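You operate a simulated robot arm through the tools that you are given. There is no shell and no other tool. Be economical: measure what you need, move in short steps, check, and stop when the job is done.

You are at the controls of a simulated robot arm. One attempt, no reset.

Task
Pour about 70 ml of oil into the measuring cup and put its lid on.
Fine: stand the cup in the oil drip tray first and leave it there; the jug goes back.

The check looks at the end state, three seconds after you hand in, the way a careful person would. Anything else that was tipped, shoved, dropped, spilled or broken makes it a failure. A push-on lid holds only when it is set on centred and level and pressed home; a screw cap is set on level and turned clockwise until tight.

Robot
A 5-joint arm with a two-finger parallel gripper, fixed in place. Base frame: the origin is at the foot of the arm, x ahead of it, y to its left, z up; the work surface is at about z = 0. Readings come in mm, degrees, newtons and seconds.
With the tool pointing down near the work surface it reaches from about 260 to 600 mm from the base axis. Its first joint turns from -66.0 to 66.0 degrees. The tool tilts only in the upright plane through the base axis and itself; it spins freely about its own axis. Payload 1.57 kg.
The tool frame sits at the grasp point between the pads (the TCP): z along the fingers, y along the line on which they close. The tips reach 30 mm beyond it. The gripper opens to 80 mm. The fingers are 17 mm wide and 12 mm thick; the gripper's body (40 by 82 mm) begins 80 mm behind the TCP.
Orientation is that of the tool frame in the base frame, as [roll, pitch, yaw] about the fixed x, y, z axes, in that order (R = Rz(yaw) Ry(pitch) Rx(roll)). With the fingers straight down and closing along the base's y, the tool's x points along the base's -x, its y along +y and its z along -z.

Tools
- The arm moves only by the tool nudge_tool. Its arguments are lists of equal length, an entry for each row: "linear": the shift along the tool's x, y, z in mm, a list of three; "rot": the turn, a rotation vector about the tool's x, y, z in degrees, a list of three. In form: {"linear": [[dx, dy, dz], ...], "rot": [[wx, wy, wz], ...]}. A call has 1 to 20 rows; each row is the pose to reach, as a shift and turn from the pose commanded when the call began, along the tool's axes at that moment. "gripper" is the gripper command, from -1 (shut) to 1 (fully open), values between in proportion, set as the call begins (left out, the last holds). Rows are played at 5 a second. More than 50 mm and 8.6 degrees between two rows, or a gripper value outside its range, and nothing of the call is played. Where a pose cannot be reached the arm comes as near as it can. A force on the tool above 40 N (or 10 N above the force at the start of the call, whichever is more), or a blocked arm, ends the call early, and 0.2 s more pass. The fingers move at their own pace (about 153 mm/s each) and stop on an object; they squeeze with about 29 N. The grip force told is the motor's: it shows also when the fingers shut on nothing. Time passes only in rows, and 0.2 s behind the last, so rows that repeat a pose let the fingers close. The reply holds the time, the measured pose of the TCP, the force on the tool along the base axes, the opening and the grip force, in the units named above and with some noise.
- Cameras (640 x 400 px; columns grow to the right, rows downward): "scene" is fixed at [32.8, 379.4, 554.7]; the picture's right is [-0.92, -0.38, 0.00], its down [-0.11, 0.28, -0.95] and it looks along [0.36, -0.88, -0.30] (base axes); focal length 317 px, centre (320, 200). "wrist" rides on the gripper at [-32, 0, -78] in the tool frame; the picture's right is [0.00, -1.00, 0.00], its down [0.97, 0.00, -0.24] and it looks along [0.24, 0.00, 0.97] (tool axes); focal length 218 px, centre (320, 200). There is no depth. A picture from a camera that has moved, and an enlarged one, comes with that camera's place and axes in the base frame and with its lens. The place of the scene camera against the robot may be out by one fixed shift of up to 25 mm in any direction.
- capture(camera): a new picture of that camera. No time passes.
- zoom(camera, box): a new picture of the part [left, top, right, bottom] of that camera's present view, enlarged. No time passes.
- job_done(): hands the job in; it is judged then, once.

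Go step by step. Nothing tells you positions but the pictures and the camera data: compare them with the known pose of the tool, close in by small moves and look again before you grip or let go. The budget is 120 turns and 64 pictures, counting those below and the enlarged ones. Unless the task says otherwise, let go and move clear before handing in, and close with one line.

The tools are called after "Request:" by a JSON object that holds its "api" and its "payload". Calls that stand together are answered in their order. nudge_tool: Moves the arm, as the interface text tells. Its arguments: {"type":"object","properties":{"linear":{"type":"array","items":{"type":"array","items":{"type":"number"}}},"rot":{"type":"array","items":{"type":"array","items":{"type":"number"}}},"gripper":{"type":"number"}},"required":["linear","rot"]} The other tools are called the same way: capture (camera) takes a picture; zoom (camera, box) takes an enlarged picture of a part of a camera's view; job_done () hands the job in.

At the start:

```text
time: 0.0
tcp_pos: [332.3, -77.0, 432.9]
ee_rot: [-180.0, 0.0, 180.0]
wrist_force: [0.6, -0.8, 0.6]
opening: 80.0
grasp_force: 0.0
```

scene: 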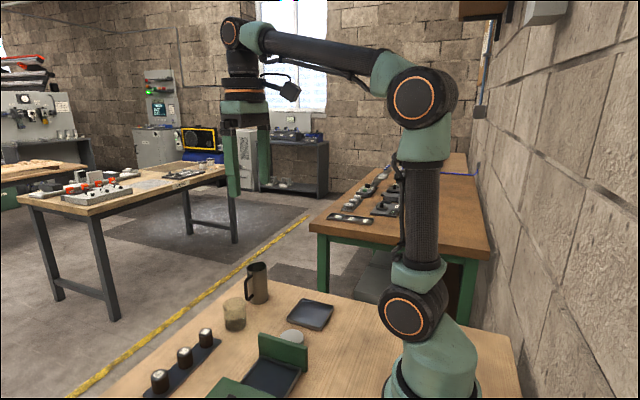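
wrist: 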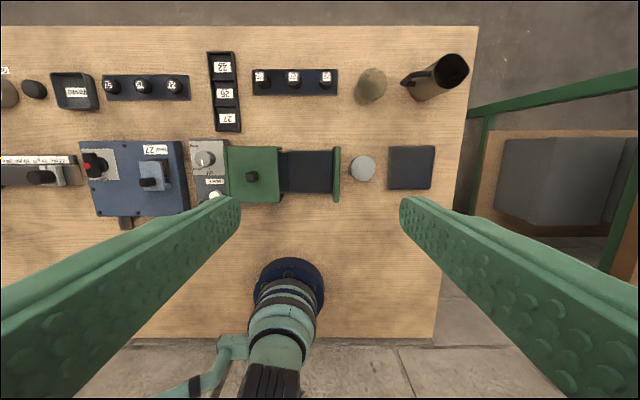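

The wrist view shows what look like the jug and cup (upper right), a round grey lid and a dark square tray to the right. I'll look closer to identify them.

Request:
{"api": "zoom", "payload": {"camera": "wrist", "box": [320, 30, 480, 210]}}

Request:
{"api": "zoom", "payload": {"camera": "scene", "box": [120, 250, 360, 400]}}

Request:
{"api": "zoom", "payload": {"camera": "wrist", "box": [180, 40, 350, 210]}}

```text
2.22 times, centred on (400, 120) of wrist
camera zoom: at [364.0, -77.4, 511.6], right [0.0, -1.0, 0.0], down [-0.97, 0.0, 0.24], along [-0.24, 0.0, -0.97], focal length 485 px, centre (142, 378)
```

zoom: 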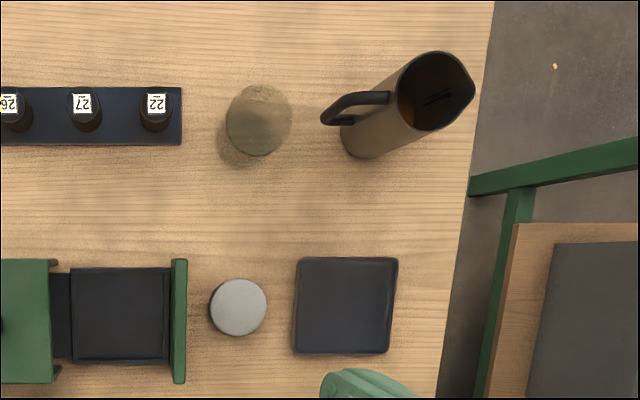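

```text
2.67 times, centred on (240, 325) of scene
camera zoom: at [32.8, 379.4, 554.7], right [-0.92, -0.38, 0.0], down [-0.11, 0.28, -0.95], along [0.36, -0.88, -0.3], focal length 846 px, centre (533, -133)
```

zoom: 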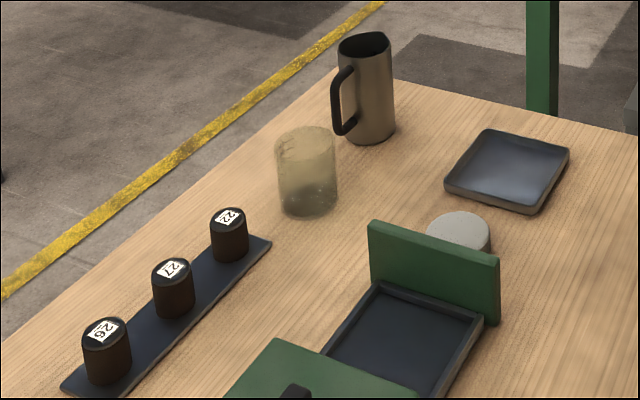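

```text
2.35 times, centred on (265, 125) of wrist
camera zoom: at [364.0, -77.4, 511.6], right [0.0, -1.0, 0.0], down [-0.97, 0.0, 0.24], along [-0.24, 0.0, -0.97], focal length 514 px, centre (449, 376)
```

zoom: 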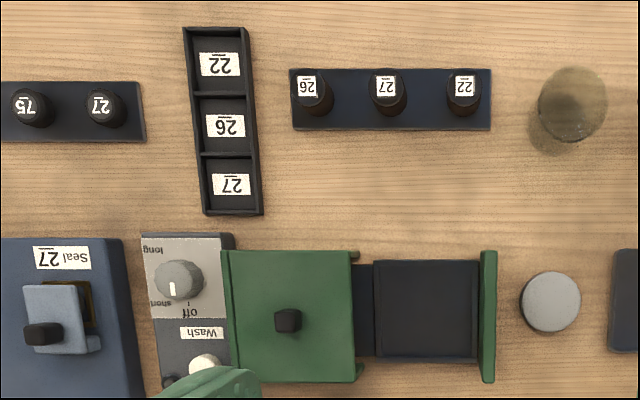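

The cup, jug and lid are clear; I need to confirm which tray is the oil drip tray, since a labelled tray also sits at the left.

Request:
{"api": "zoom", "payload": {"camera": "wrist", "box": [0, 50, 200, 240]}}

Request:
{"api": "zoom", "payload": {"camera": "scene", "box": [210, 250, 350, 340]}}

```text
2.11 times, centred on (100, 145) of wrist
camera zoom: at [364.0, -77.4, 511.6], right [0.0, -1.0, 0.0], down [-0.97, 0.0, 0.24], along [-0.24, 0.0, -0.97], focal length 460 px, centre (783, 316)
```

zoom: 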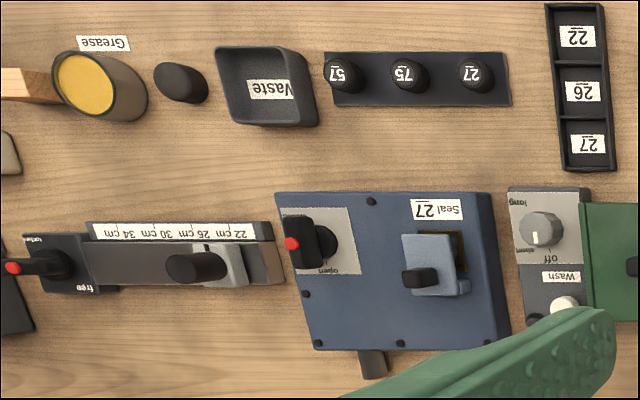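

```text
4.44 times, centred on (280, 295) of scene
camera zoom: at [32.8, 379.4, 554.7], right [-0.92, -0.38, 0.0], down [-0.11, 0.28, -0.95], along [0.36, -0.88, -0.3], focal length 1410 px, centre (498, -222)
```

zoom: 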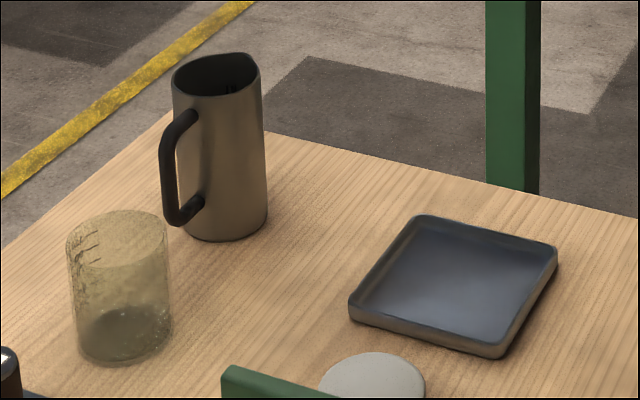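

The dark square tray beside the jug (about x 317, y -287) must be the drip tray; the cup is near (481,-189), the jug near (475,-287), the lid near (315,-175). I'll move in above them for a better measurement.

Request:
{"api": "nudge_tool", "payload": {"linear": [[-20, -25, 27], [-40, -50, 54], [-60, -75, 80], [-80, -100, 106], [-98, -133, 133], [-98, -153, 133], [-98, -153, 133]], "rot": [[0, 0, 0], [0, 0, 0], [0, 0, 0], [0, 0, 0], [0, 0, 0], [0, 0, 0], [0, 0, 0]]}}

Request:
{"api": "capture", "payload": {"camera": "wrist"}}

Request:
{"api": "capture", "payload": {"camera": "scene"}}

```text
time: 1.6
tcp_pos: [429.8, -230.2, 300.5]
ee_rot: [180.0, 0.0, 180.0]
wrist_force: [-0.6, -0.2, -0.4]
opening: 80.1
grasp_force: 0.1
```

```text
56 pictures are left
camera wrist: at [462.2, -230.4, 379.9], right [0.0, -1.0, 0.0], down [-0.97, 0.0, 0.24], along [-0.24, 0.0, -0.97], focal length 218 px, centre (320, 200)
```

wrist: 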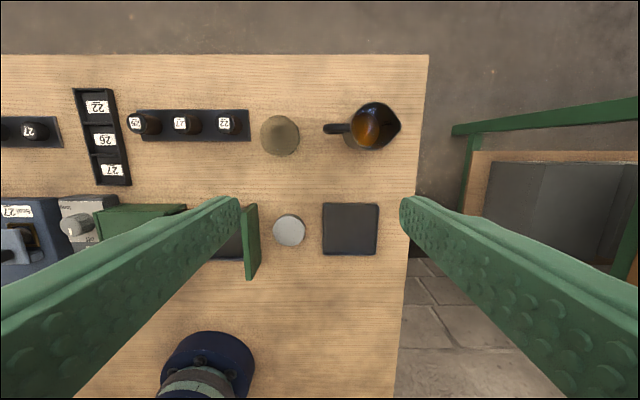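

```text
55 pictures are left
```

scene: 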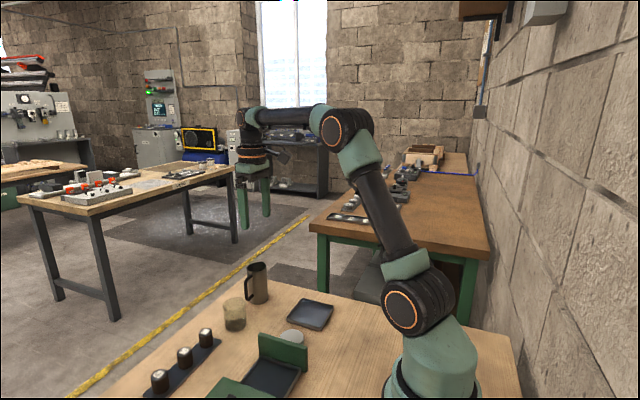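

Request:
{"api": "zoom", "payload": {"camera": "wrist", "box": [250, 90, 410, 190]}}

Request:
{"api": "zoom", "payload": {"camera": "wrist", "box": [240, 180, 400, 280]}}

```text
4.00 times, centred on (330, 140) of wrist
camera zoom: at [462.2, -230.4, 379.9], right [0.0, -1.0, 0.0], down [-0.97, 0.0, 0.24], along [-0.24, 0.0, -0.97], focal length 873 px, centre (280, 440)
```

zoom: 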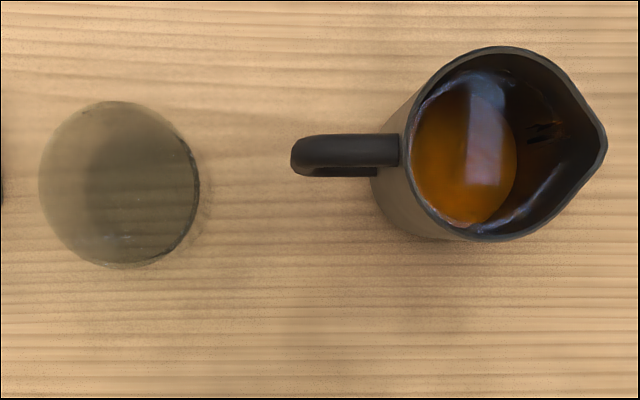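

```text
4.00 times, centred on (320, 230) of wrist
camera zoom: at [462.2, -230.4, 379.9], right [0.0, -1.0, 0.0], down [-0.97, 0.0, 0.24], along [-0.24, 0.0, -0.97], focal length 873 px, centre (320, 80)
```

zoom: 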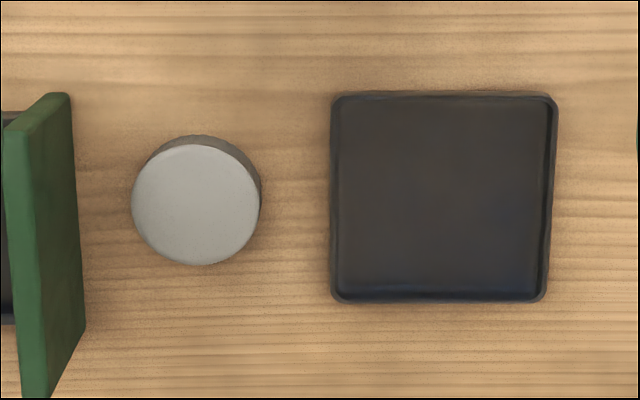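

Triangulating both views: cup centre (476,-174.5) about 72 tall, Ø≈55; jug axis (484,-293), about 113 tall, spout pointing -y and handle +y, holding roughly 100 ml; lid (317,-175.5), top about z 20; tray centre (317,-286). I'll turn the gripper to close along base x and hover over the cup.

Request:
{"api": "nudge_tool", "payload": {"linear": [[-4, 5, 9], [-8, 10, 18], [-12, 15, 27], [-16, 20, 36], [-20, 25, 45], [-25, 30, 54], [-29, 35, 63], [-33, 40, 72], [-38, 46, 81], [-42, 51, 90], [-46.2, 55.7, 100], [-46.2, 55.7, 100]], "rot": [[0, 0, -8.2], [0, 0, -16.4], [0, 0, -24.6], [0, 0, -32.8], [0, 0, -41], [0, 0, -49.2], [0, 0, -57.4], [0, 0, -65.6], [0, 0, -73.8], [0, 0, -82], [0, 0, -90], [0, 0, -90]]}}

Request:
{"api": "capture", "payload": {"camera": "wrist"}}

```text
time: 4.2
tcp_pos: [478.0, -174.4, 199.5]
ee_rot: [-179.9, 0.0, -89.9]
wrist_force: [-0.1, 0.1, 0.1]
opening: 80.2
grasp_force: 0.1
```

```text
52 pictures are left
camera wrist: at [476.4, -142.6, 278.1], right [1.0, 0.0, 0.0], down [0.0, -0.97, 0.24], along [0.0, -0.24, -0.97], focal length 218 px, centre (320, 200)
```

wrist: 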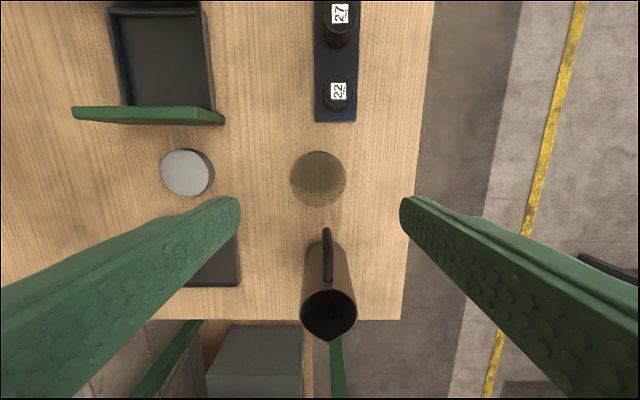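

The cup is centred under the gripper within about 1 mm. I descend to grip height.

Request:
{"api": "nudge_tool", "payload": {"linear": [[0, 0.7, 35], [-0.5, 0.7, 70], [-1, 0.7, 100], [-1, 0.7, 125], [-1, 0.7, 148], [-1, 0.7, 148]], "rot": [[0, 0, 0], [0, 0, 0], [0, 0, 0], [0, 0, 0], [0, 0, 0], [0, 0, 0]]}}

Request:
{"api": "capture", "payload": {"camera": "wrist"}}

Request:
{"api": "zoom", "payload": {"camera": "scene", "box": [180, 220, 340, 340]}}

```text
time: 5.6
tcp_pos: [476.0, -175.5, 51.3]
ee_rot: [-180.0, -0.1, -90.0]
wrist_force: [0.4, 0.1, 0.1]
opening: 80.0
grasp_force: 0.1
```

```text
51 pictures are left
camera wrist: at [475.2, -143.1, 130.8], right [1.0, 0.0, 0.0], down [0.0, -0.97, 0.24], along [0.0, -0.24, -0.97], focal length 218 px, centre (320, 200)
```

wrist: 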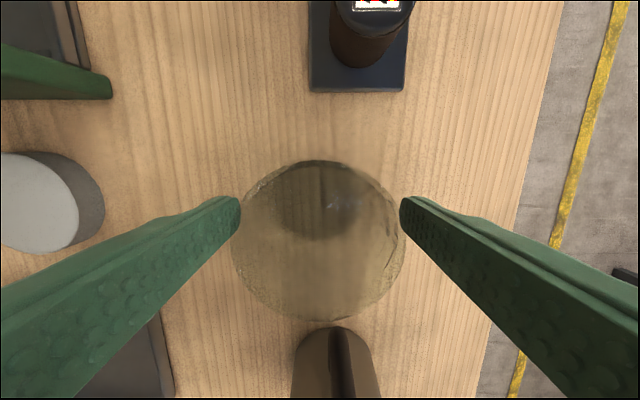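

```text
3.33 times, centred on (260, 280) of scene
camera zoom: at [32.8, 379.4, 554.7], right [-0.92, -0.38, 0.0], down [-0.11, 0.28, -0.95], along [0.36, -0.88, -0.3], focal length 1058 px, centre (520, -67)
```

zoom: 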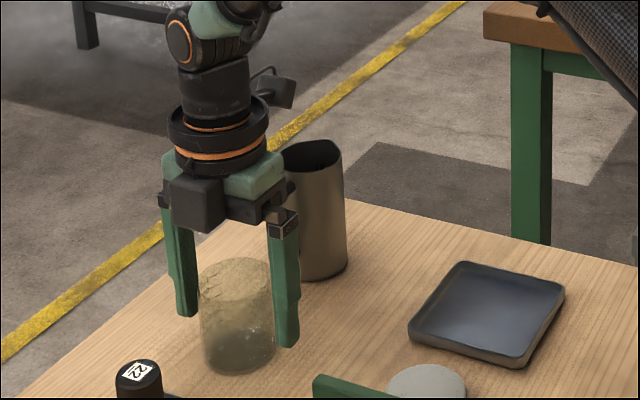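

The fingers straddle the cup nicely. I shift 1.5 mm to centre, close, and lift.

Request:
{"api": "nudge_tool", "payload": {"linear": [[-1.5, 0, 0], [-1.5, 0, 0], [-1.5, 0, 0], [-1.5, 0, 0]], "rot": [[0, 0, 0], [0, 0, 0], [0, 0, 0], [0, 0, 0]], "gripper": -1}}

Request:
{"api": "nudge_tool", "payload": {"linear": [[0, 0, -20], [0, 0, -50], [0, 0, -80], [0, 0, -80]], "rot": [[0, 0, 0], [0, 0, 0], [0, 0, 0], [0, 0, 0]]}}

Request:
{"api": "capture", "payload": {"camera": "wrist"}}

```text
time: 6.6
tcp_pos: [475.8, -174.2, 52.2]
ee_rot: [180.0, 0.0, -90.0]
wrist_force: [-0.3, 0.0, 0.8]
opening: 54.2
grasp_force: 28.9
```

```text
time: 7.6
tcp_pos: [474.4, -173.6, 134.9]
ee_rot: [-180.0, 0.0, -90.0]
wrist_force: [-0.1, -0.3, -0.8]
opening: 54.1
grasp_force: 28.7
```

```text
49 pictures are left
camera wrist: at [473.8, -141.5, 213.5], right [1.0, 0.0, 0.0], down [0.0, -0.97, 0.24], along [0.0, -0.24, -0.97], focal length 218 px, centre (320, 200)
```

wrist: 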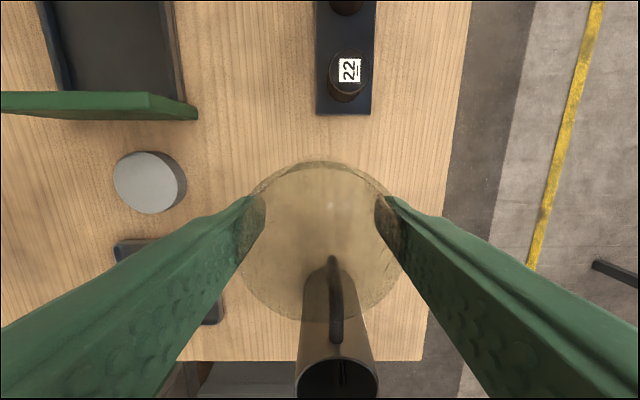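

The cup is held (54 mm) and lifted. Next I carry it, first straight back from the jug's handle, to above the tray, turning it so that its scale faces the scene camera.

Request:
{"api": "nudge_tool", "payload": {"linear": [[0, 35, -10], [0, 75, -10], [20, 105, -10], [50, 125, -10], [80, 145, -10], [112.4, 157, -5], [112.4, 157, 0], [112.4, 157, 0]], "rot": [[0, 0, -8], [0, 0, -16], [0, 0, -24], [0, 0, -32], [0, 0, -40], [0, 0, -48], [0, 0, -55], [0, 0, -55]]}}

Request:
{"api": "capture", "payload": {"camera": "wrist"}}

Request:
{"api": "zoom", "payload": {"camera": "scene", "box": [250, 220, 370, 340]}}

```text
time: 9.4
tcp_pos: [375.3, -199.3, 134.4]
ee_rot: [179.9, 0.0, -35.4]
wrist_force: [-0.5, 0.3, 0.0]
opening: 54.4
grasp_force: 29.2
out of reach, approached as far as the arm can: row 6, 7, 8
```

```text
48 pictures are left
camera wrist: at [349.9, -180.5, 213.7], right [0.58, 0.82, 0.0], down [0.79, -0.56, 0.24], along [0.2, -0.14, -0.97], focal length 218 px, centre (320, 200)
```

wrist: 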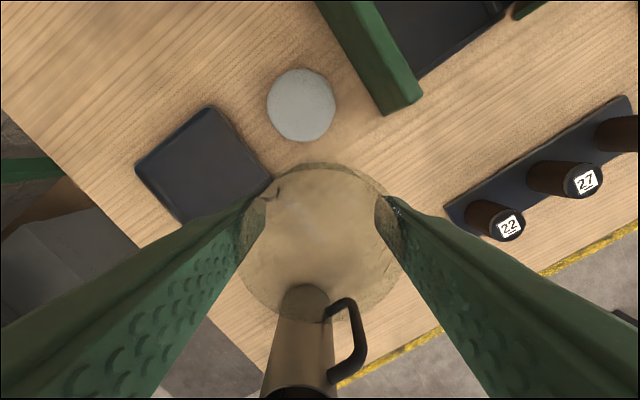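

```text
3.33 times, centred on (310, 280) of scene
camera zoom: at [32.8, 379.4, 554.7], right [-0.92, -0.38, 0.0], down [-0.11, 0.28, -0.95], along [0.36, -0.88, -0.3], focal length 1058 px, centre (353, -67)
```

zoom: 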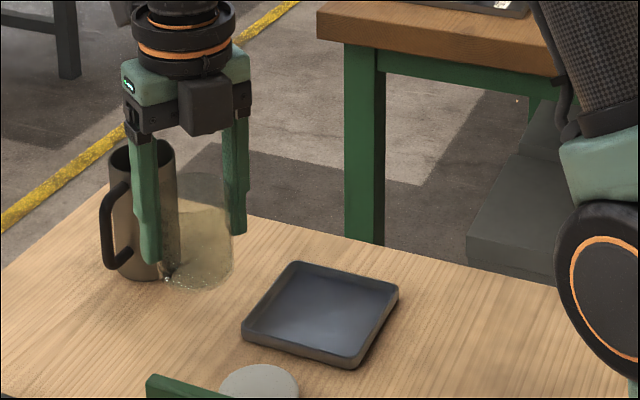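

The spin joint hit its limit near yaw -35. I'll turn back to about yaw -65 in place and re-read the pose before going on.

Request:
{"api": "nudge_tool", "payload": {"linear": [[0, 0, 0], [0, 0, 0], [0, 0, 0], [0, 0, 0], [0, 0, 0]], "rot": [[0, 0, 7.5], [0, 0, 15], [0, 0, 22.5], [0, 0, 30], [0, 0, 30]]}}

```text
time: 10.6
tcp_pos: [372.2, -198.8, 129.2]
ee_rot: [-179.9, -0.1, -65.1]
wrist_force: [-0.7, -0.1, 0.0]
opening: 54.7
grasp_force: 29.2
```

Yaw is back at -65. Now I move over the tray centre.

Request:
{"api": "nudge_tool", "payload": {"linear": [[14, 22, 0], [28, 43, 0], [42, 65, 0], [55.9, 86.5, 0], [55.9, 86.5, 0], [55.9, 86.5, 0]], "rot": [[0, 0, 0], [0, 0, 0], [0, 0, 0], [0, 0, 0], [0, 0, 0], [0, 0, 0]]}}

Request:
{"api": "capture", "payload": {"camera": "wrist"}}

Request:
{"api": "zoom", "payload": {"camera": "scene", "box": [250, 220, 370, 340]}}

```text
time: 12.0
tcp_pos: [318.8, -284.9, 126.1]
ee_rot: [179.9, 0.0, -65.0]
wrist_force: [0.1, -0.5, -1.1]
opening: 54.2
grasp_force: 29.0
```

```text
46 pictures are left
camera wrist: at [304.4, -255.9, 206.2], right [0.91, 0.42, 0.0], down [0.41, -0.88, 0.24], along [0.1, -0.22, -0.97], focal length 218 px, centre (320, 200)
```

wrist: 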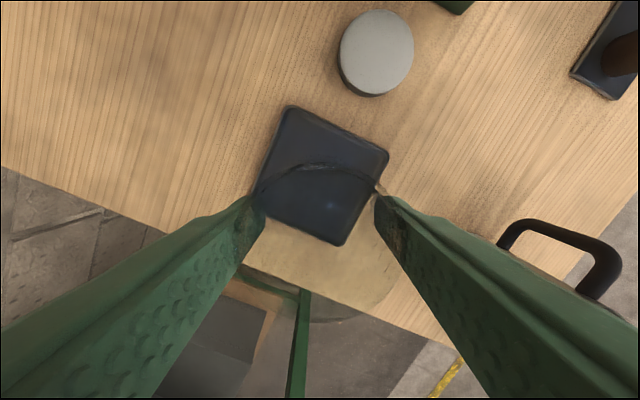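

```text
3.33 times, centred on (310, 280) of scene
camera zoom: at [32.8, 379.4, 554.7], right [-0.92, -0.38, 0.0], down [-0.11, 0.28, -0.95], along [0.36, -0.88, -0.3], focal length 1058 px, centre (353, -67)
```

zoom: 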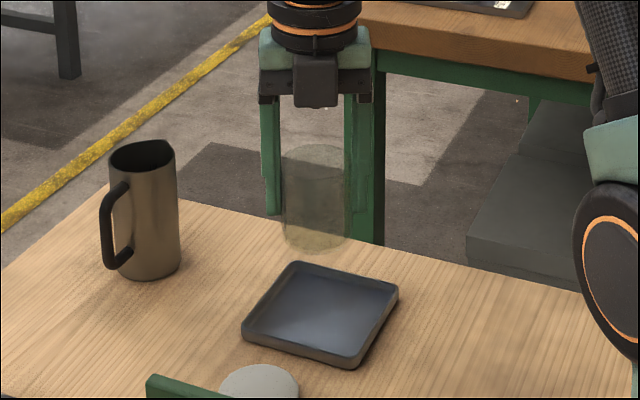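

The cup hangs over the tray. I lower it gently until it touches.

Request:
{"api": "nudge_tool", "payload": {"linear": [[0, 0, 25], [0, 0, 45], [0, 0, 58], [0, 0, 64], [0, 0, 66], [0, 0, 66]], "rot": [[0, 0, 0], [0, 0, 0], [0, 0, 0], [0, 0, 0], [0, 0, 0], [0, 0, 0]]}}

Request:
{"api": "zoom", "payload": {"camera": "scene", "box": [260, 240, 360, 340]}}

```text
time: 13.4
tcp_pos: [316.6, -284.3, 60.4]
ee_rot: [180.0, 0.0, -65.0]
wrist_force: [-0.4, 1.0, -0.3]
opening: 54.1
grasp_force: 29.0
```

```text
4.00 times, centred on (310, 290) of scene
camera zoom: at [32.8, 379.4, 554.7], right [-0.92, -0.38, 0.0], down [-0.11, 0.28, -0.95], along [0.36, -0.88, -0.3], focal length 1269 px, centre (360, -160)
```

zoom: 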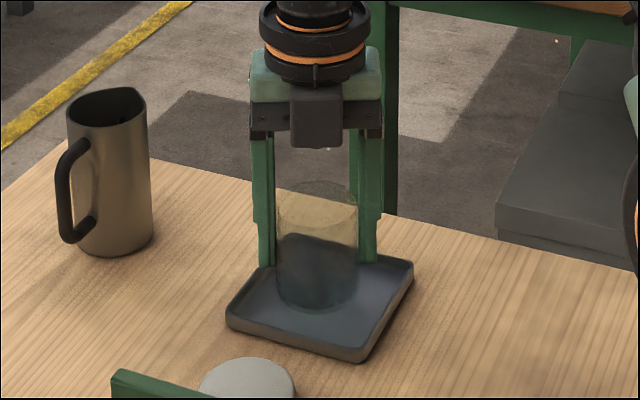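

It's nearly down and near the tray's centre. I continue in 1 mm steps to find contact.

Request:
{"api": "nudge_tool", "payload": {"linear": [[0, 0, 1], [0, 0, 2], [0, 0, 3], [0, 0, 3]], "rot": [[0, 0, 0], [0, 0, 0], [0, 0, 0], [0, 0, 0]]}}

Request:
{"api": "nudge_tool", "payload": {"linear": [[0, 0, 0.5], [0, 0, 1], [0, 0, 1.5], [0, 0, 2], [0, 0, 2]], "rot": [[0, 0, 0], [0, 0, 0], [0, 0, 0], [0, 0, 0], [0, 0, 0]]}}

```text
time: 14.4
tcp_pos: [318.5, -286.1, 57.1]
ee_rot: [179.9, 0.0, -65.1]
wrist_force: [0.8, 0.0, -0.7]
opening: 54.2
grasp_force: 29.1
```

```text
time: 15.6
tcp_pos: [319.6, -285.9, 55.6]
ee_rot: [-180.0, -0.1, -65.0]
wrist_force: [-3.4, 0.6, 8.6]
opening: 54.1
grasp_force: 28.9
```

Contact felt (8.6 N). I open partly, then rise straight up.

Request:
{"api": "nudge_tool", "payload": {"linear": [[0, 0, -1], [0, 0, -1], [0, 0, -1]], "rot": [[0, 0, 0], [0, 0, 0], [0, 0, 0]], "gripper": 0.75}}

Request:
{"api": "nudge_tool", "payload": {"linear": [[0, 0, -25], [0, 0, -60], [0, 0, -100], [0, 0, -140], [0, 0, -150], [0, 0, -150]], "rot": [[0, 0, 0], [0, 0, 0], [0, 0, 0], [0, 0, 0], [0, 0, 0], [0, 0, 0]]}}

Request:
{"api": "zoom", "payload": {"camera": "scene", "box": [260, 240, 360, 340]}}

Request:
{"api": "capture", "payload": {"camera": "wrist"}}

```text
time: 16.4
tcp_pos: [319.1, -285.9, 57.1]
ee_rot: [-180.0, 0.0, -65.0]
wrist_force: [0.2, 0.1, -0.8]
opening: 70.2
grasp_force: 0.1
```

```text
time: 17.8
tcp_pos: [314.5, -284.3, 207.0]
ee_rot: [180.0, 0.0, -65.0]
wrist_force: [-0.1, -0.6, -0.6]
opening: 70.2
grasp_force: 0.0
```

```text
4.00 times, centred on (310, 290) of scene
camera zoom: at [32.8, 379.4, 554.7], right [-0.92, -0.38, 0.0], down [-0.11, 0.28, -0.95], along [0.36, -0.88, -0.3], focal length 1269 px, centre (360, -160)
```

zoom: 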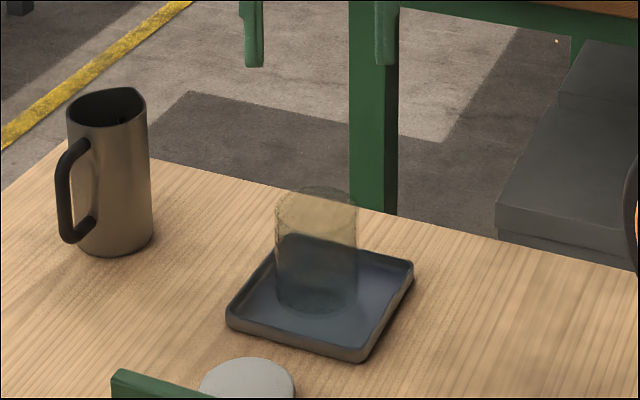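

```text
42 pictures are left
camera wrist: at [300.9, -255.8, 286.9], right [0.91, 0.42, 0.0], down [0.41, -0.88, 0.24], along [0.1, -0.22, -0.97], focal length 218 px, centre (320, 200)
```

wrist: 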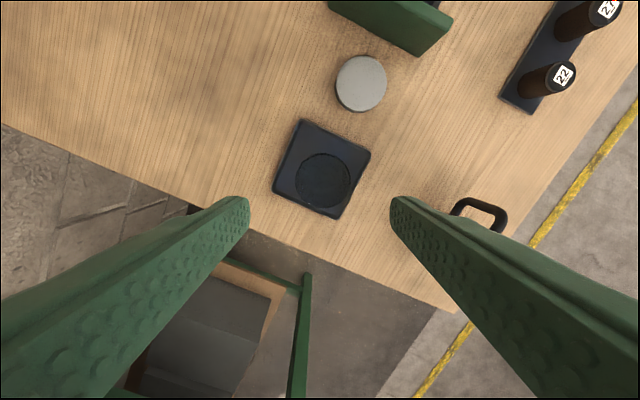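

The cup stands in the tray. Let me check how its scale reads, from the scene and from above.

Request:
{"api": "zoom", "payload": {"camera": "scene", "box": [322, 280, 358, 320]}}

Request:
{"api": "zoom", "payload": {"camera": "wrist", "box": [260, 110, 390, 230]}}

Request:
{"api": "zoom", "payload": {"camera": "scene", "box": [318, 280, 362, 325]}}

```text
10.00 times, centred on (340, 300) of scene
camera zoom: at [32.8, 379.4, 554.7], right [-0.92, -0.38, 0.0], down [-0.11, 0.28, -0.95], along [0.36, -0.88, -0.3], focal length 3173 px, centre (120, -800)
```

zoom: 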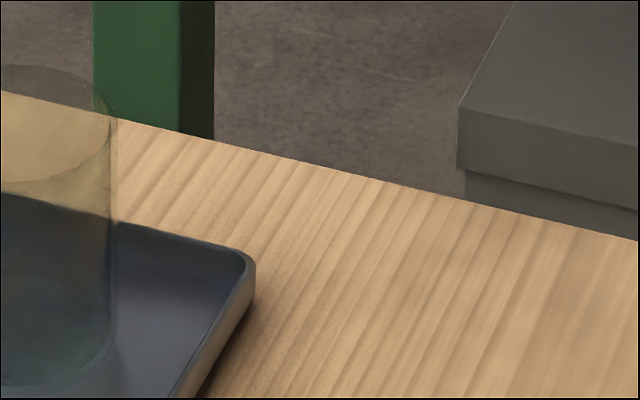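

```text
3.33 times, centred on (325, 170) of wrist
camera zoom: at [300.9, -255.8, 286.9], right [0.91, 0.42, 0.0], down [0.41, -0.88, 0.24], along [0.1, -0.22, -0.97], focal length 728 px, centre (303, 300)
```

zoom: 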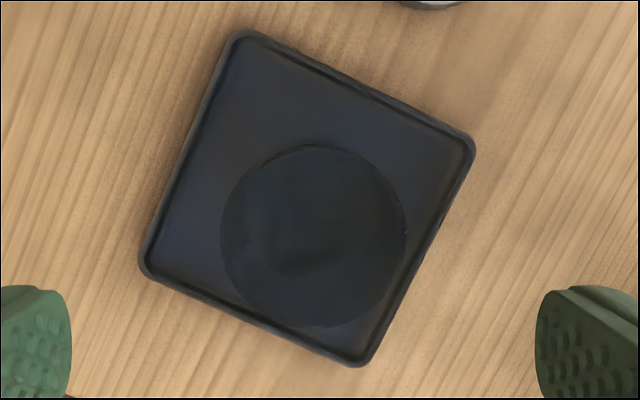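

```text
8.89 times, centred on (340, 302) of scene
camera zoom: at [32.8, 379.4, 554.7], right [-0.92, -0.38, 0.0], down [-0.11, 0.28, -0.95], along [0.36, -0.88, -0.3], focal length 2820 px, centre (142, -711)
```

zoom: 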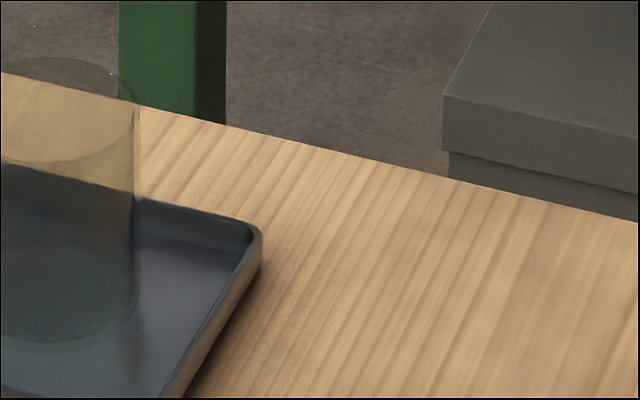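

Request:
{"api": "zoom", "payload": {"camera": "scene", "box": [290, 282, 328, 322]}}

```text
10.00 times, centred on (309, 302) of scene
camera zoom: at [32.8, 379.4, 554.7], right [-0.92, -0.38, 0.0], down [-0.11, 0.28, -0.95], along [0.36, -0.88, -0.3], focal length 3173 px, centre (430, -820)
```

zoom: 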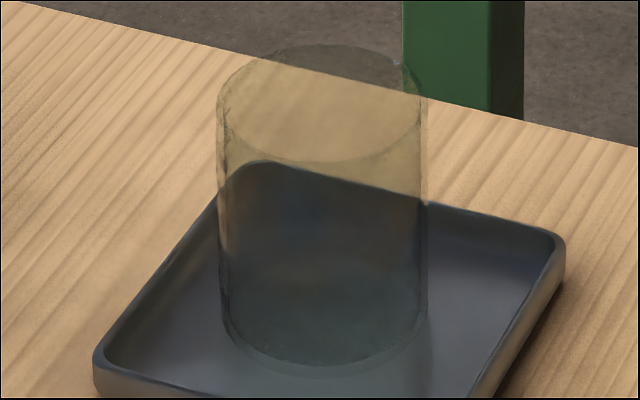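

No scale is readable, so I'll judge by height: inner radius ≈ 24.7 mm means 70 ml is about 36 mm of oil, just over half of the cup. Next, hover over the jug with the gripper wide open.

Request:
{"api": "nudge_tool", "payload": {"linear": [[15, -30, -8], [31, -59, -8], [46, -89, -8], [61, -118, -8], [76.7, -147.9, -5], [76.7, -147.9, -5], [76.7, -147.9, -5]], "rot": [[0, 0, 5], [0, 0, 10], [0, 0, 15], [0, 0, 20], [0, 0, 25], [0, 0, 25], [0, 0, 25]], "gripper": 1}}

Request:
{"api": "capture", "payload": {"camera": "wrist"}}

```text
time: 19.4
tcp_pos: [483.4, -293.8, 212.1]
ee_rot: [-179.9, 0.0, -90.2]
wrist_force: [-0.3, 0.2, 0.4]
opening: 80.1
grasp_force: 0.1
```

```text
37 pictures are left
camera wrist: at [482.4, -261.3, 291.0], right [1.0, 0.0, 0.0], down [0.0, -0.97, 0.24], along [0.0, -0.24, -0.97], focal length 218 px, centre (320, 200)
```

wrist: 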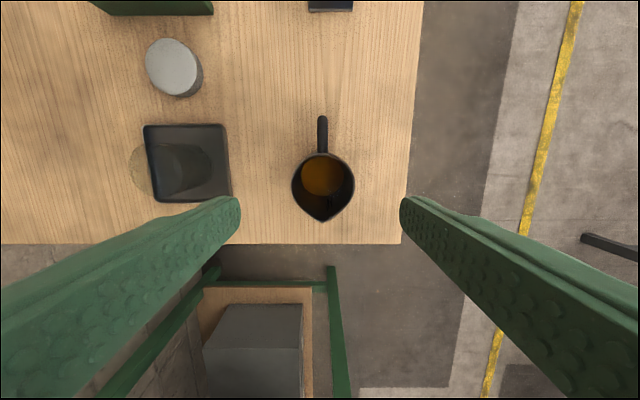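

Request:
{"api": "zoom", "payload": {"camera": "wrist", "box": [280, 110, 368, 230]}}

```text
3.33 times, centred on (324, 170) of wrist
camera zoom: at [482.4, -261.3, 291.0], right [1.0, 0.0, 0.0], down [0.0, -0.97, 0.24], along [0.0, -0.24, -0.97], focal length 728 px, centre (307, 300)
```

zoom: 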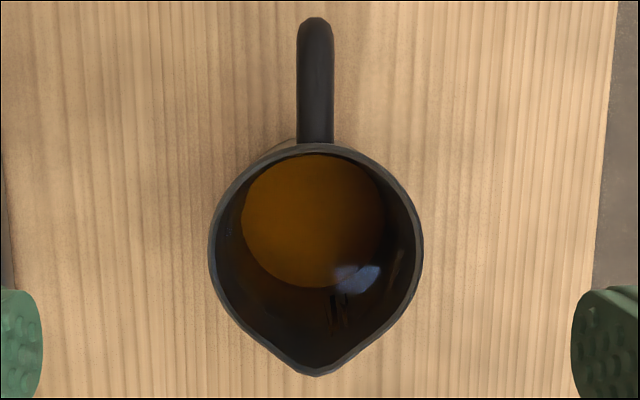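

The jug axis is at about (485,-295), height about 108. I descend to z ≈ 64, fingers either side, clear of the handle.

Request:
{"api": "nudge_tool", "payload": {"linear": [[0.5, -1.5, 35], [1, -1.5, 70], [1, -1.5, 100], [1, -1.5, 125], [1, -1.5, 147], [1, -1.5, 147]], "rot": [[0, 0, 0], [0, 0, 0], [0, 0, 0], [0, 0, 0], [0, 0, 0], [0, 0, 0]]}}

Request:
{"api": "capture", "payload": {"camera": "wrist"}}

Request:
{"api": "zoom", "payload": {"camera": "scene", "box": [210, 220, 330, 320]}}

```text
time: 20.8
tcp_pos: [483.7, -293.1, 62.3]
ee_rot: [-179.9, -0.1, -90.0]
wrist_force: [0.6, -0.4, -0.1]
opening: 80.0
grasp_force: 0.1
```

```text
35 pictures are left
camera wrist: at [483.1, -261.4, 141.7], right [1.0, 0.0, 0.0], down [0.0, -0.97, 0.24], along [0.0, -0.24, -0.97], focal length 218 px, centre (320, 200)
```

wrist: 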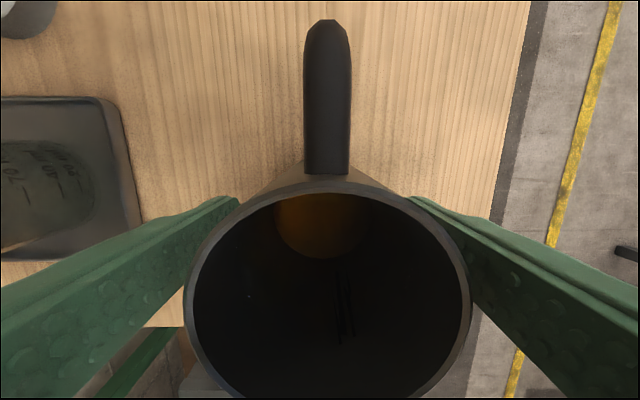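

```text
4.00 times, centred on (270, 270) of scene
camera zoom: at [32.8, 379.4, 554.7], right [-0.92, -0.38, 0.0], down [-0.11, 0.28, -0.95], along [0.36, -0.88, -0.3], focal length 1269 px, centre (520, -80)
```

zoom: 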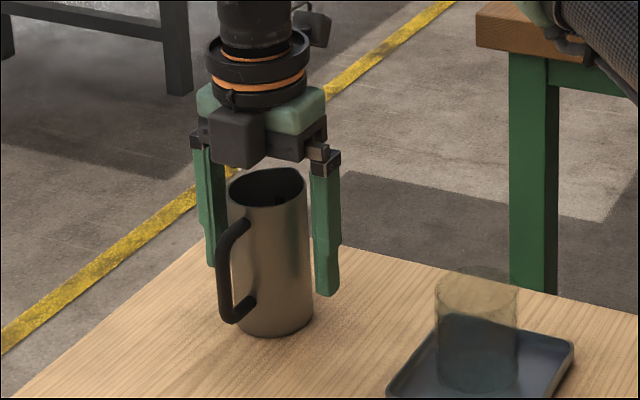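

The wrist view shows scale marks on the cup. I'll zoom on those before gripping.

Request:
{"api": "zoom", "payload": {"camera": "wrist", "box": [0, 90, 150, 260]}}

```text
2.35 times, centred on (75, 175) of wrist
camera zoom: at [483.1, -261.4, 141.7], right [1.0, 0.0, 0.0], down [0.0, -0.97, 0.24], along [0.0, -0.24, -0.97], focal length 514 px, centre (896, 259)
```

zoom: 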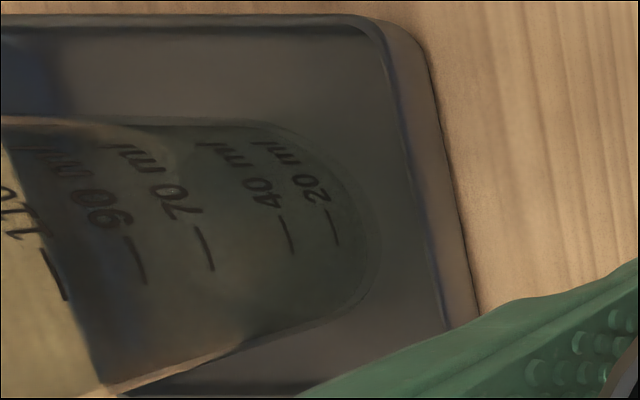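

The scale (20–110 ml) is on the cup's +x side; the 70 ml mark lies at about z = 42 (0.485 mm per ml). Now I grip the jug and lift it.

Request:
{"api": "nudge_tool", "payload": {"linear": [[0.5, -1, 0], [0.5, -1, 0], [0.5, -1, 0], [0.5, -1, 0]], "rot": [[0, 0, 0], [0, 0, 0], [0, 0, 0], [0, 0, 0]], "gripper": -1}}

Request:
{"api": "nudge_tool", "payload": {"linear": [[0, 0, -15], [0, 0, -35], [0, 0, -60], [0, 0, -80], [0, 0, -90], [0, 0, -90]], "rot": [[0, 0, 0], [0, 0, 0], [0, 0, 0], [0, 0, 0], [0, 0, 0], [0, 0, 0]]}}

Request:
{"api": "capture", "payload": {"camera": "wrist"}}

```text
time: 21.8
tcp_pos: [484.9, -294.4, 61.7]
ee_rot: [179.9, 0.0, -90.0]
wrist_force: [-0.4, 0.5, 0.3]
opening: 54.6
grasp_force: 28.9
```

```text
time: 23.2
tcp_pos: [488.1, -295.0, 153.2]
ee_rot: [179.9, 0.0, -90.1]
wrist_force: [-0.2, 0.7, -3.2]
opening: 54.9
grasp_force: 28.9
```

```text
32 pictures are left
camera wrist: at [487.0, -262.4, 232.9], right [1.0, 0.0, 0.0], down [0.0, -0.97, 0.24], along [0.0, -0.24, -0.97], focal length 218 px, centre (320, 200)
```

wrist: 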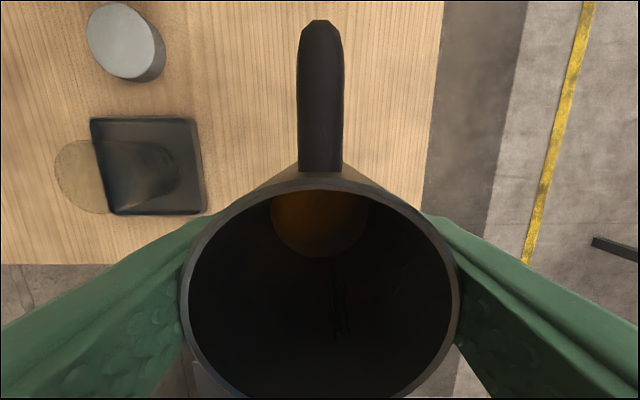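

The jug is gripped (55 mm) and weighs about 3.2 N. I raise it, spin so that the spout faces the base, and move to stand upright outside the tray, well above the cup.

Request:
{"api": "nudge_tool", "payload": {"linear": [[0, 0, -15], [0, 0, -30], [0, 0, -45], [0, 5, -60], [2, 15, -72], [4, 25, -77], [6, 35, -77], [8, 45, -77], [10, 55, -77], [12, 65, -77], [14, 75, -77], [17, 85, -77], [20, 95, -77], [22, 107, -77], [24, 118, -77], [26.5, 128.5, -77], [26.5, 128.5, -77]], "rot": [[0, 0, 8.2], [0, 0, 16.5], [0, 0, 24.7], [0, 0, 33], [0, 0, 41.2], [0, 0, 49.5], [0, 0, 57.7], [0, 0, 66], [0, 0, 74.2], [0, 0, 82.4], [0, 0, 90.7], [0, 0, 98.9], [0, 0, 107.2], [0, 0, 115.4], [0, 0, 123.7], [0, 0, 131.9], [0, 0, 131.9]]}}

Request:
{"api": "capture", "payload": {"camera": "wrist"}}

Request:
{"api": "capture", "payload": {"camera": "scene"}}

```text
time: 26.8
tcp_pos: [358.6, -319.8, 232.1]
ee_rot: [179.9, 0.0, 137.8]
wrist_force: [0.2, 0.6, -3.1]
opening: 54.8
grasp_force: 29.3
```

```text
31 pictures are left
camera wrist: at [382.2, -341.4, 311.6], right [-0.67, -0.74, 0.0], down [-0.72, 0.65, 0.24], along [-0.18, 0.16, -0.97], focal length 218 px, centre (320, 200)
```

wrist: 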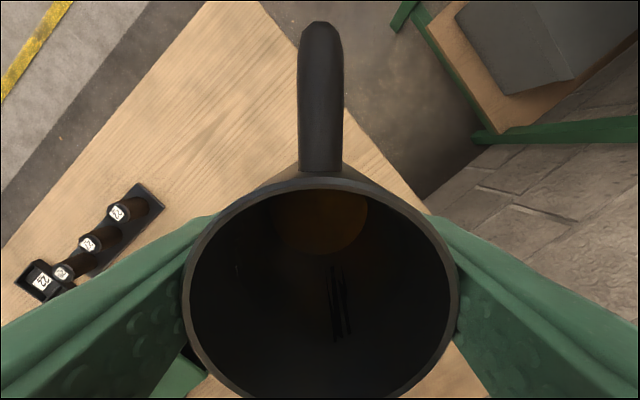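

```text
30 pictures are left
```

scene: 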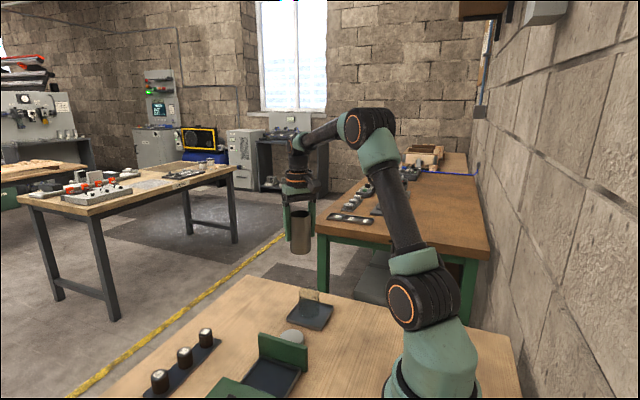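

The jug is upright with the spout toward the base, outside the cup. I tilt to 45° while coming down, still short of pouring, and check.

Request:
{"api": "nudge_tool", "payload": {"linear": [[-1.2, 0, 14.5], [-2.4, 0, 29], [-3.5, 0, 43.5], [-4.7, 0, 58], [-5.9, 0, 72.5], [-7, 0, 87], [-7, 0, 87]], "rot": [[0, -7.5, 0], [0, -15, 0], [0, -22.5, 0], [0, -30, 0], [0, -37.5, 0], [0, -45, 0], [0, -45, 0]]}}

Request:
{"api": "capture", "payload": {"camera": "wrist"}}

Request:
{"api": "zoom", "payload": {"camera": "scene", "box": [250, 220, 370, 340]}}

```text
time: 28.4
tcp_pos: [363.1, -323.1, 143.8]
ee_rot: [179.8, 45.0, 138.1]
wrist_force: [0.5, -0.6, -2.7]
opening: 55.2
grasp_force: 29.3
```

```text
29 pictures are left
camera wrist: at [338.6, -302.1, 223.7], right [-0.67, -0.75, 0.0], down [-0.64, 0.57, -0.52], along [0.39, -0.34, -0.86], focal length 218 px, centre (320, 200)
```

wrist: 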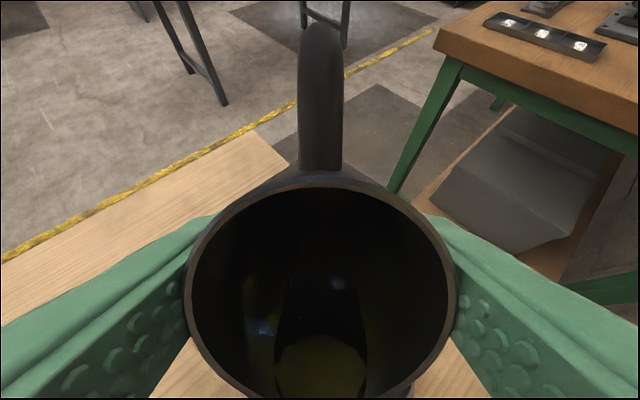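

```text
3.33 times, centred on (310, 280) of scene
camera zoom: at [32.8, 379.4, 554.7], right [-0.92, -0.38, 0.0], down [-0.11, 0.28, -0.95], along [0.36, -0.88, -0.3], focal length 1058 px, centre (353, -67)
```

zoom: 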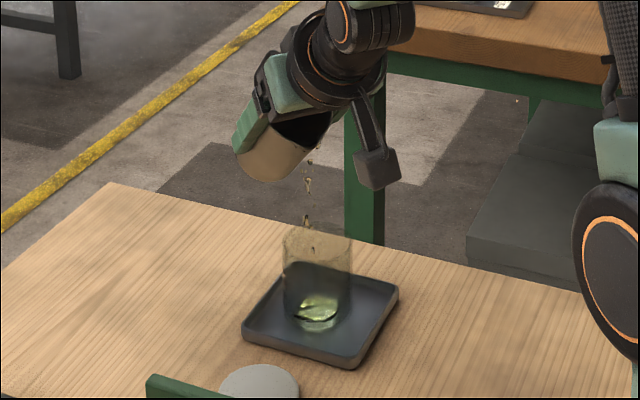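

Oil has already begun to drip at 45°, and it lands in the cup. I lower the lip closer and look again before any more tilt.

Request:
{"api": "nudge_tool", "payload": {"linear": [[8, 0, 8], [17, 0, 17], [25, 0, 25]], "rot": [[0, 0, 0], [0, 0, 0], [0, 0, 0]]}}

Request:
{"api": "zoom", "payload": {"camera": "scene", "box": [270, 250, 350, 330]}}

```text
time: 29.2
tcp_pos: [363.4, -325.8, 110.0]
ee_rot: [180.0, 45.0, 138.2]
wrist_force: [0.3, -0.3, -3.5]
opening: 54.7
grasp_force: 28.7
```

```text
5.00 times, centred on (310, 290) of scene
camera zoom: at [32.8, 379.4, 554.7], right [-0.92, -0.38, 0.0], down [-0.11, 0.28, -0.95], along [0.36, -0.88, -0.3], focal length 1586 px, centre (370, -250)
```

zoom: 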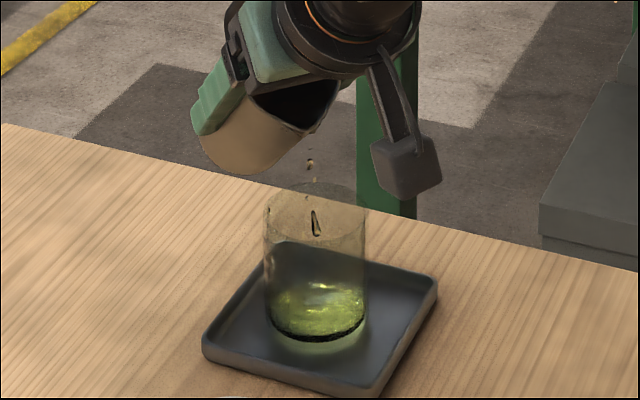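

About 20 ml is in, still dripping into the middle of the cup. I tilt 2° more about the lip and hold.

Request:
{"api": "nudge_tool", "payload": {"linear": [[-0.7, 0, -0.6], [-1.5, 0, -1.2], [-1.5, 0, -1.2], [-1.5, 0, -1.2]], "rot": [[0, -1, 0], [0, -2, 0], [0, -2, 0], [0, -2, 0]]}}

Request:
{"api": "zoom", "payload": {"camera": "scene", "box": [270, 250, 350, 330]}}

```text
time: 30.2
tcp_pos: [363.5, -324.9, 112.5]
ee_rot: [179.9, 47.0, 138.0]
wrist_force: [0.1, -0.7, -3.0]
opening: 54.9
grasp_force: 28.7
```

```text
5.00 times, centred on (310, 290) of scene
camera zoom: at [32.8, 379.4, 554.7], right [-0.92, -0.38, 0.0], down [-0.11, 0.28, -0.95], along [0.36, -0.88, -0.3], focal length 1586 px, centre (370, -250)
```

zoom: 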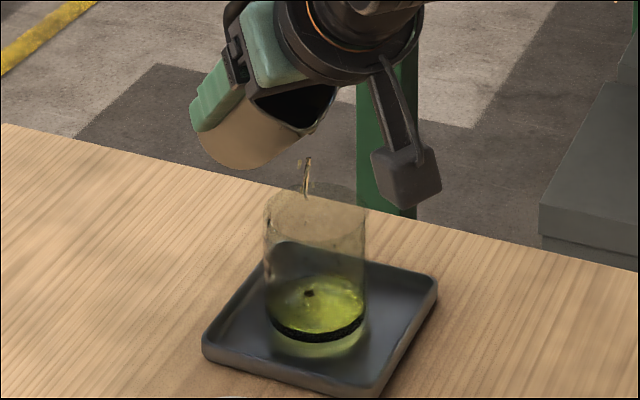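

About 20–25 ml is in. I tilt 4° more and hold one second.

Request:
{"api": "nudge_tool", "payload": {"linear": [[-1.5, 0, -1.2], [-2.9, 0, -2.5], [-2.9, 0, -2.5], [-2.9, 0, -2.5], [-2.9, 0, -2.5]], "rot": [[0, -2, 0], [0, -4, 0], [0, -4, 0], [0, -4, 0], [0, -4, 0]]}}

Request:
{"api": "zoom", "payload": {"camera": "scene", "box": [270, 250, 350, 330]}}

```text
time: 31.4
tcp_pos: [364.0, -324.7, 115.1]
ee_rot: [179.9, 50.9, 138.1]
wrist_force: [0.2, 0.0, -2.5]
opening: 54.6
grasp_force: 29.0
```

```text
5.00 times, centred on (310, 290) of scene
camera zoom: at [32.8, 379.4, 554.7], right [-0.92, -0.38, 0.0], down [-0.11, 0.28, -0.95], along [0.36, -0.88, -0.3], focal length 1586 px, centre (370, -250)
```

zoom: 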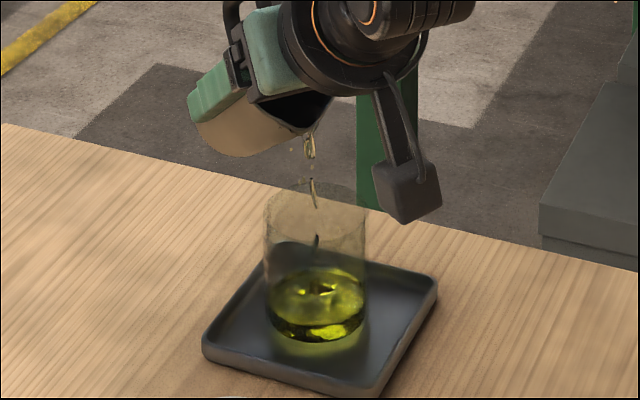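

About 30 ml is in and flowing at a gentle rate. I tilt 4° more and hold again.

Request:
{"api": "nudge_tool", "payload": {"linear": [[-1.5, 0, -1.2], [-2.9, 0, -2.5], [-2.9, 0, -2.5], [-2.9, 0, -2.5], [-2.9, 0, -2.5]], "rot": [[0, -2, 0], [0, -4, 0], [0, -4, 0], [0, -4, 0], [0, -4, 0]]}}

Request:
{"api": "zoom", "payload": {"camera": "scene", "box": [270, 250, 350, 330]}}

```text
time: 32.6
tcp_pos: [362.6, -325.4, 119.3]
ee_rot: [179.9, 55.0, 138.0]
wrist_force: [0.9, -0.5, -2.7]
opening: 54.8
grasp_force: 28.2
```

```text
5.00 times, centred on (310, 290) of scene
camera zoom: at [32.8, 379.4, 554.7], right [-0.92, -0.38, 0.0], down [-0.11, 0.28, -0.95], along [0.36, -0.88, -0.3], focal length 1586 px, centre (370, -250)
```

zoom: 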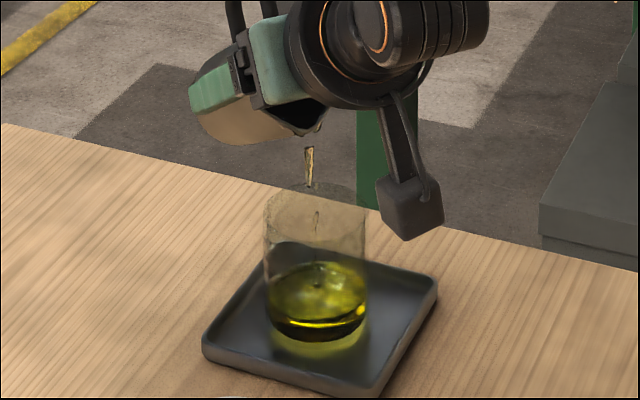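

Request:
{"api": "nudge_tool", "payload": {"linear": [[-1.5, 0, -1.2], [-2.9, 0, -2.5], [-2.9, 0, -2.5], [-2.9, 0, -2.5], [-2.9, 0, -2.5]], "rot": [[0, -2, 0], [0, -4, 0], [0, -4, 0], [0, -4, 0], [0, -4, 0]]}}

Request:
{"api": "zoom", "payload": {"camera": "scene", "box": [290, 278, 328, 322]}}

```text
time: 33.8
tcp_pos: [363.1, -324.7, 122.8]
ee_rot: [179.9, 59.0, 138.1]
wrist_force: [0.5, 0.1, -2.9]
opening: 54.8
grasp_force: 28.4
```

```text
9.09 times, centred on (309, 300) of scene
camera zoom: at [32.8, 379.4, 554.7], right [-0.92, -0.38, 0.0], down [-0.11, 0.28, -0.95], along [0.36, -0.88, -0.3], focal length 2885 px, centre (420, -709)
```

zoom: 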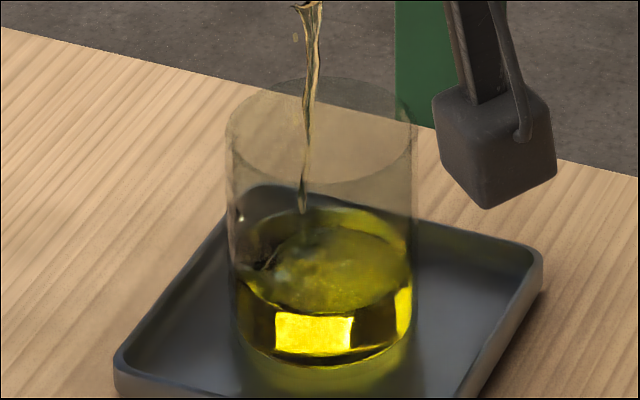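

The level sits about 17 mm above the floor, roughly 35 ml; the 70 ml line would be near row 257 in this zoom. I carry on with a small tilt and hold.

Request:
{"api": "nudge_tool", "payload": {"linear": [[-1.5, 0, -1.2], [-2.2, 0, -1.9], [-2.2, 0, -1.9], [-2.2, 0, -1.9], [-2.2, 0, -1.9]], "rot": [[0, -2, 0], [0, -3, 0], [0, -3, 0], [0, -3, 0], [0, -3, 0]]}}

Request:
{"api": "zoom", "payload": {"camera": "scene", "box": [290, 278, 328, 322]}}

```text
time: 35.0
tcp_pos: [364.0, -324.8, 125.3]
ee_rot: [179.9, 62.0, 138.2]
wrist_force: [-0.6, 1.2, -2.1]
opening: 54.8
grasp_force: 29.1
```

```text
9.09 times, centred on (309, 300) of scene
camera zoom: at [32.8, 379.4, 554.7], right [-0.92, -0.38, 0.0], down [-0.11, 0.28, -0.95], along [0.36, -0.88, -0.3], focal length 2885 px, centre (420, -709)
```

zoom: 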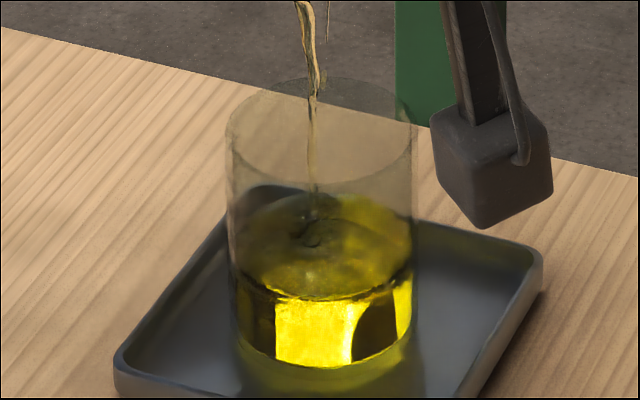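

About 43 ml. I give another 4° with a 1 s hold.

Request:
{"api": "nudge_tool", "payload": {"linear": [[-1.5, 0, -1.2], [-2.9, 0, -2.5], [-2.9, 0, -2.5], [-2.9, 0, -2.5], [-2.9, 0, -2.5]], "rot": [[0, -2, 0], [0, -4, 0], [0, -4, 0], [0, -4, 0], [0, -4, 0]]}}

Request:
{"api": "zoom", "payload": {"camera": "scene", "box": [290, 278, 328, 322]}}

```text
time: 36.2
tcp_pos: [362.5, -324.0, 129.3]
ee_rot: [179.9, 66.0, 138.1]
wrist_force: [-1.0, -0.6, -3.1]
opening: 54.9
grasp_force: 29.2
```

```text
9.09 times, centred on (309, 300) of scene
camera zoom: at [32.8, 379.4, 554.7], right [-0.92, -0.38, 0.0], down [-0.11, 0.28, -0.95], along [0.36, -0.88, -0.3], focal length 2885 px, centre (420, -709)
```

zoom: 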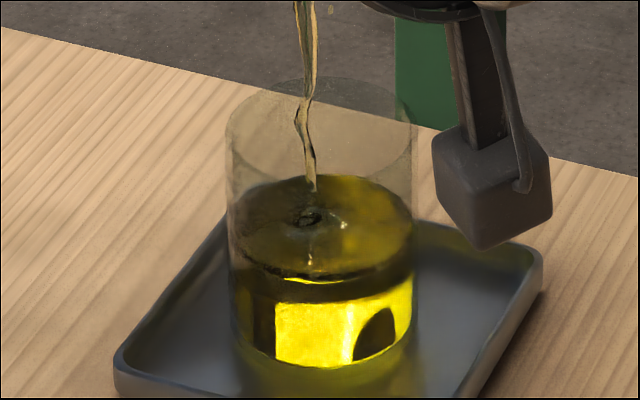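

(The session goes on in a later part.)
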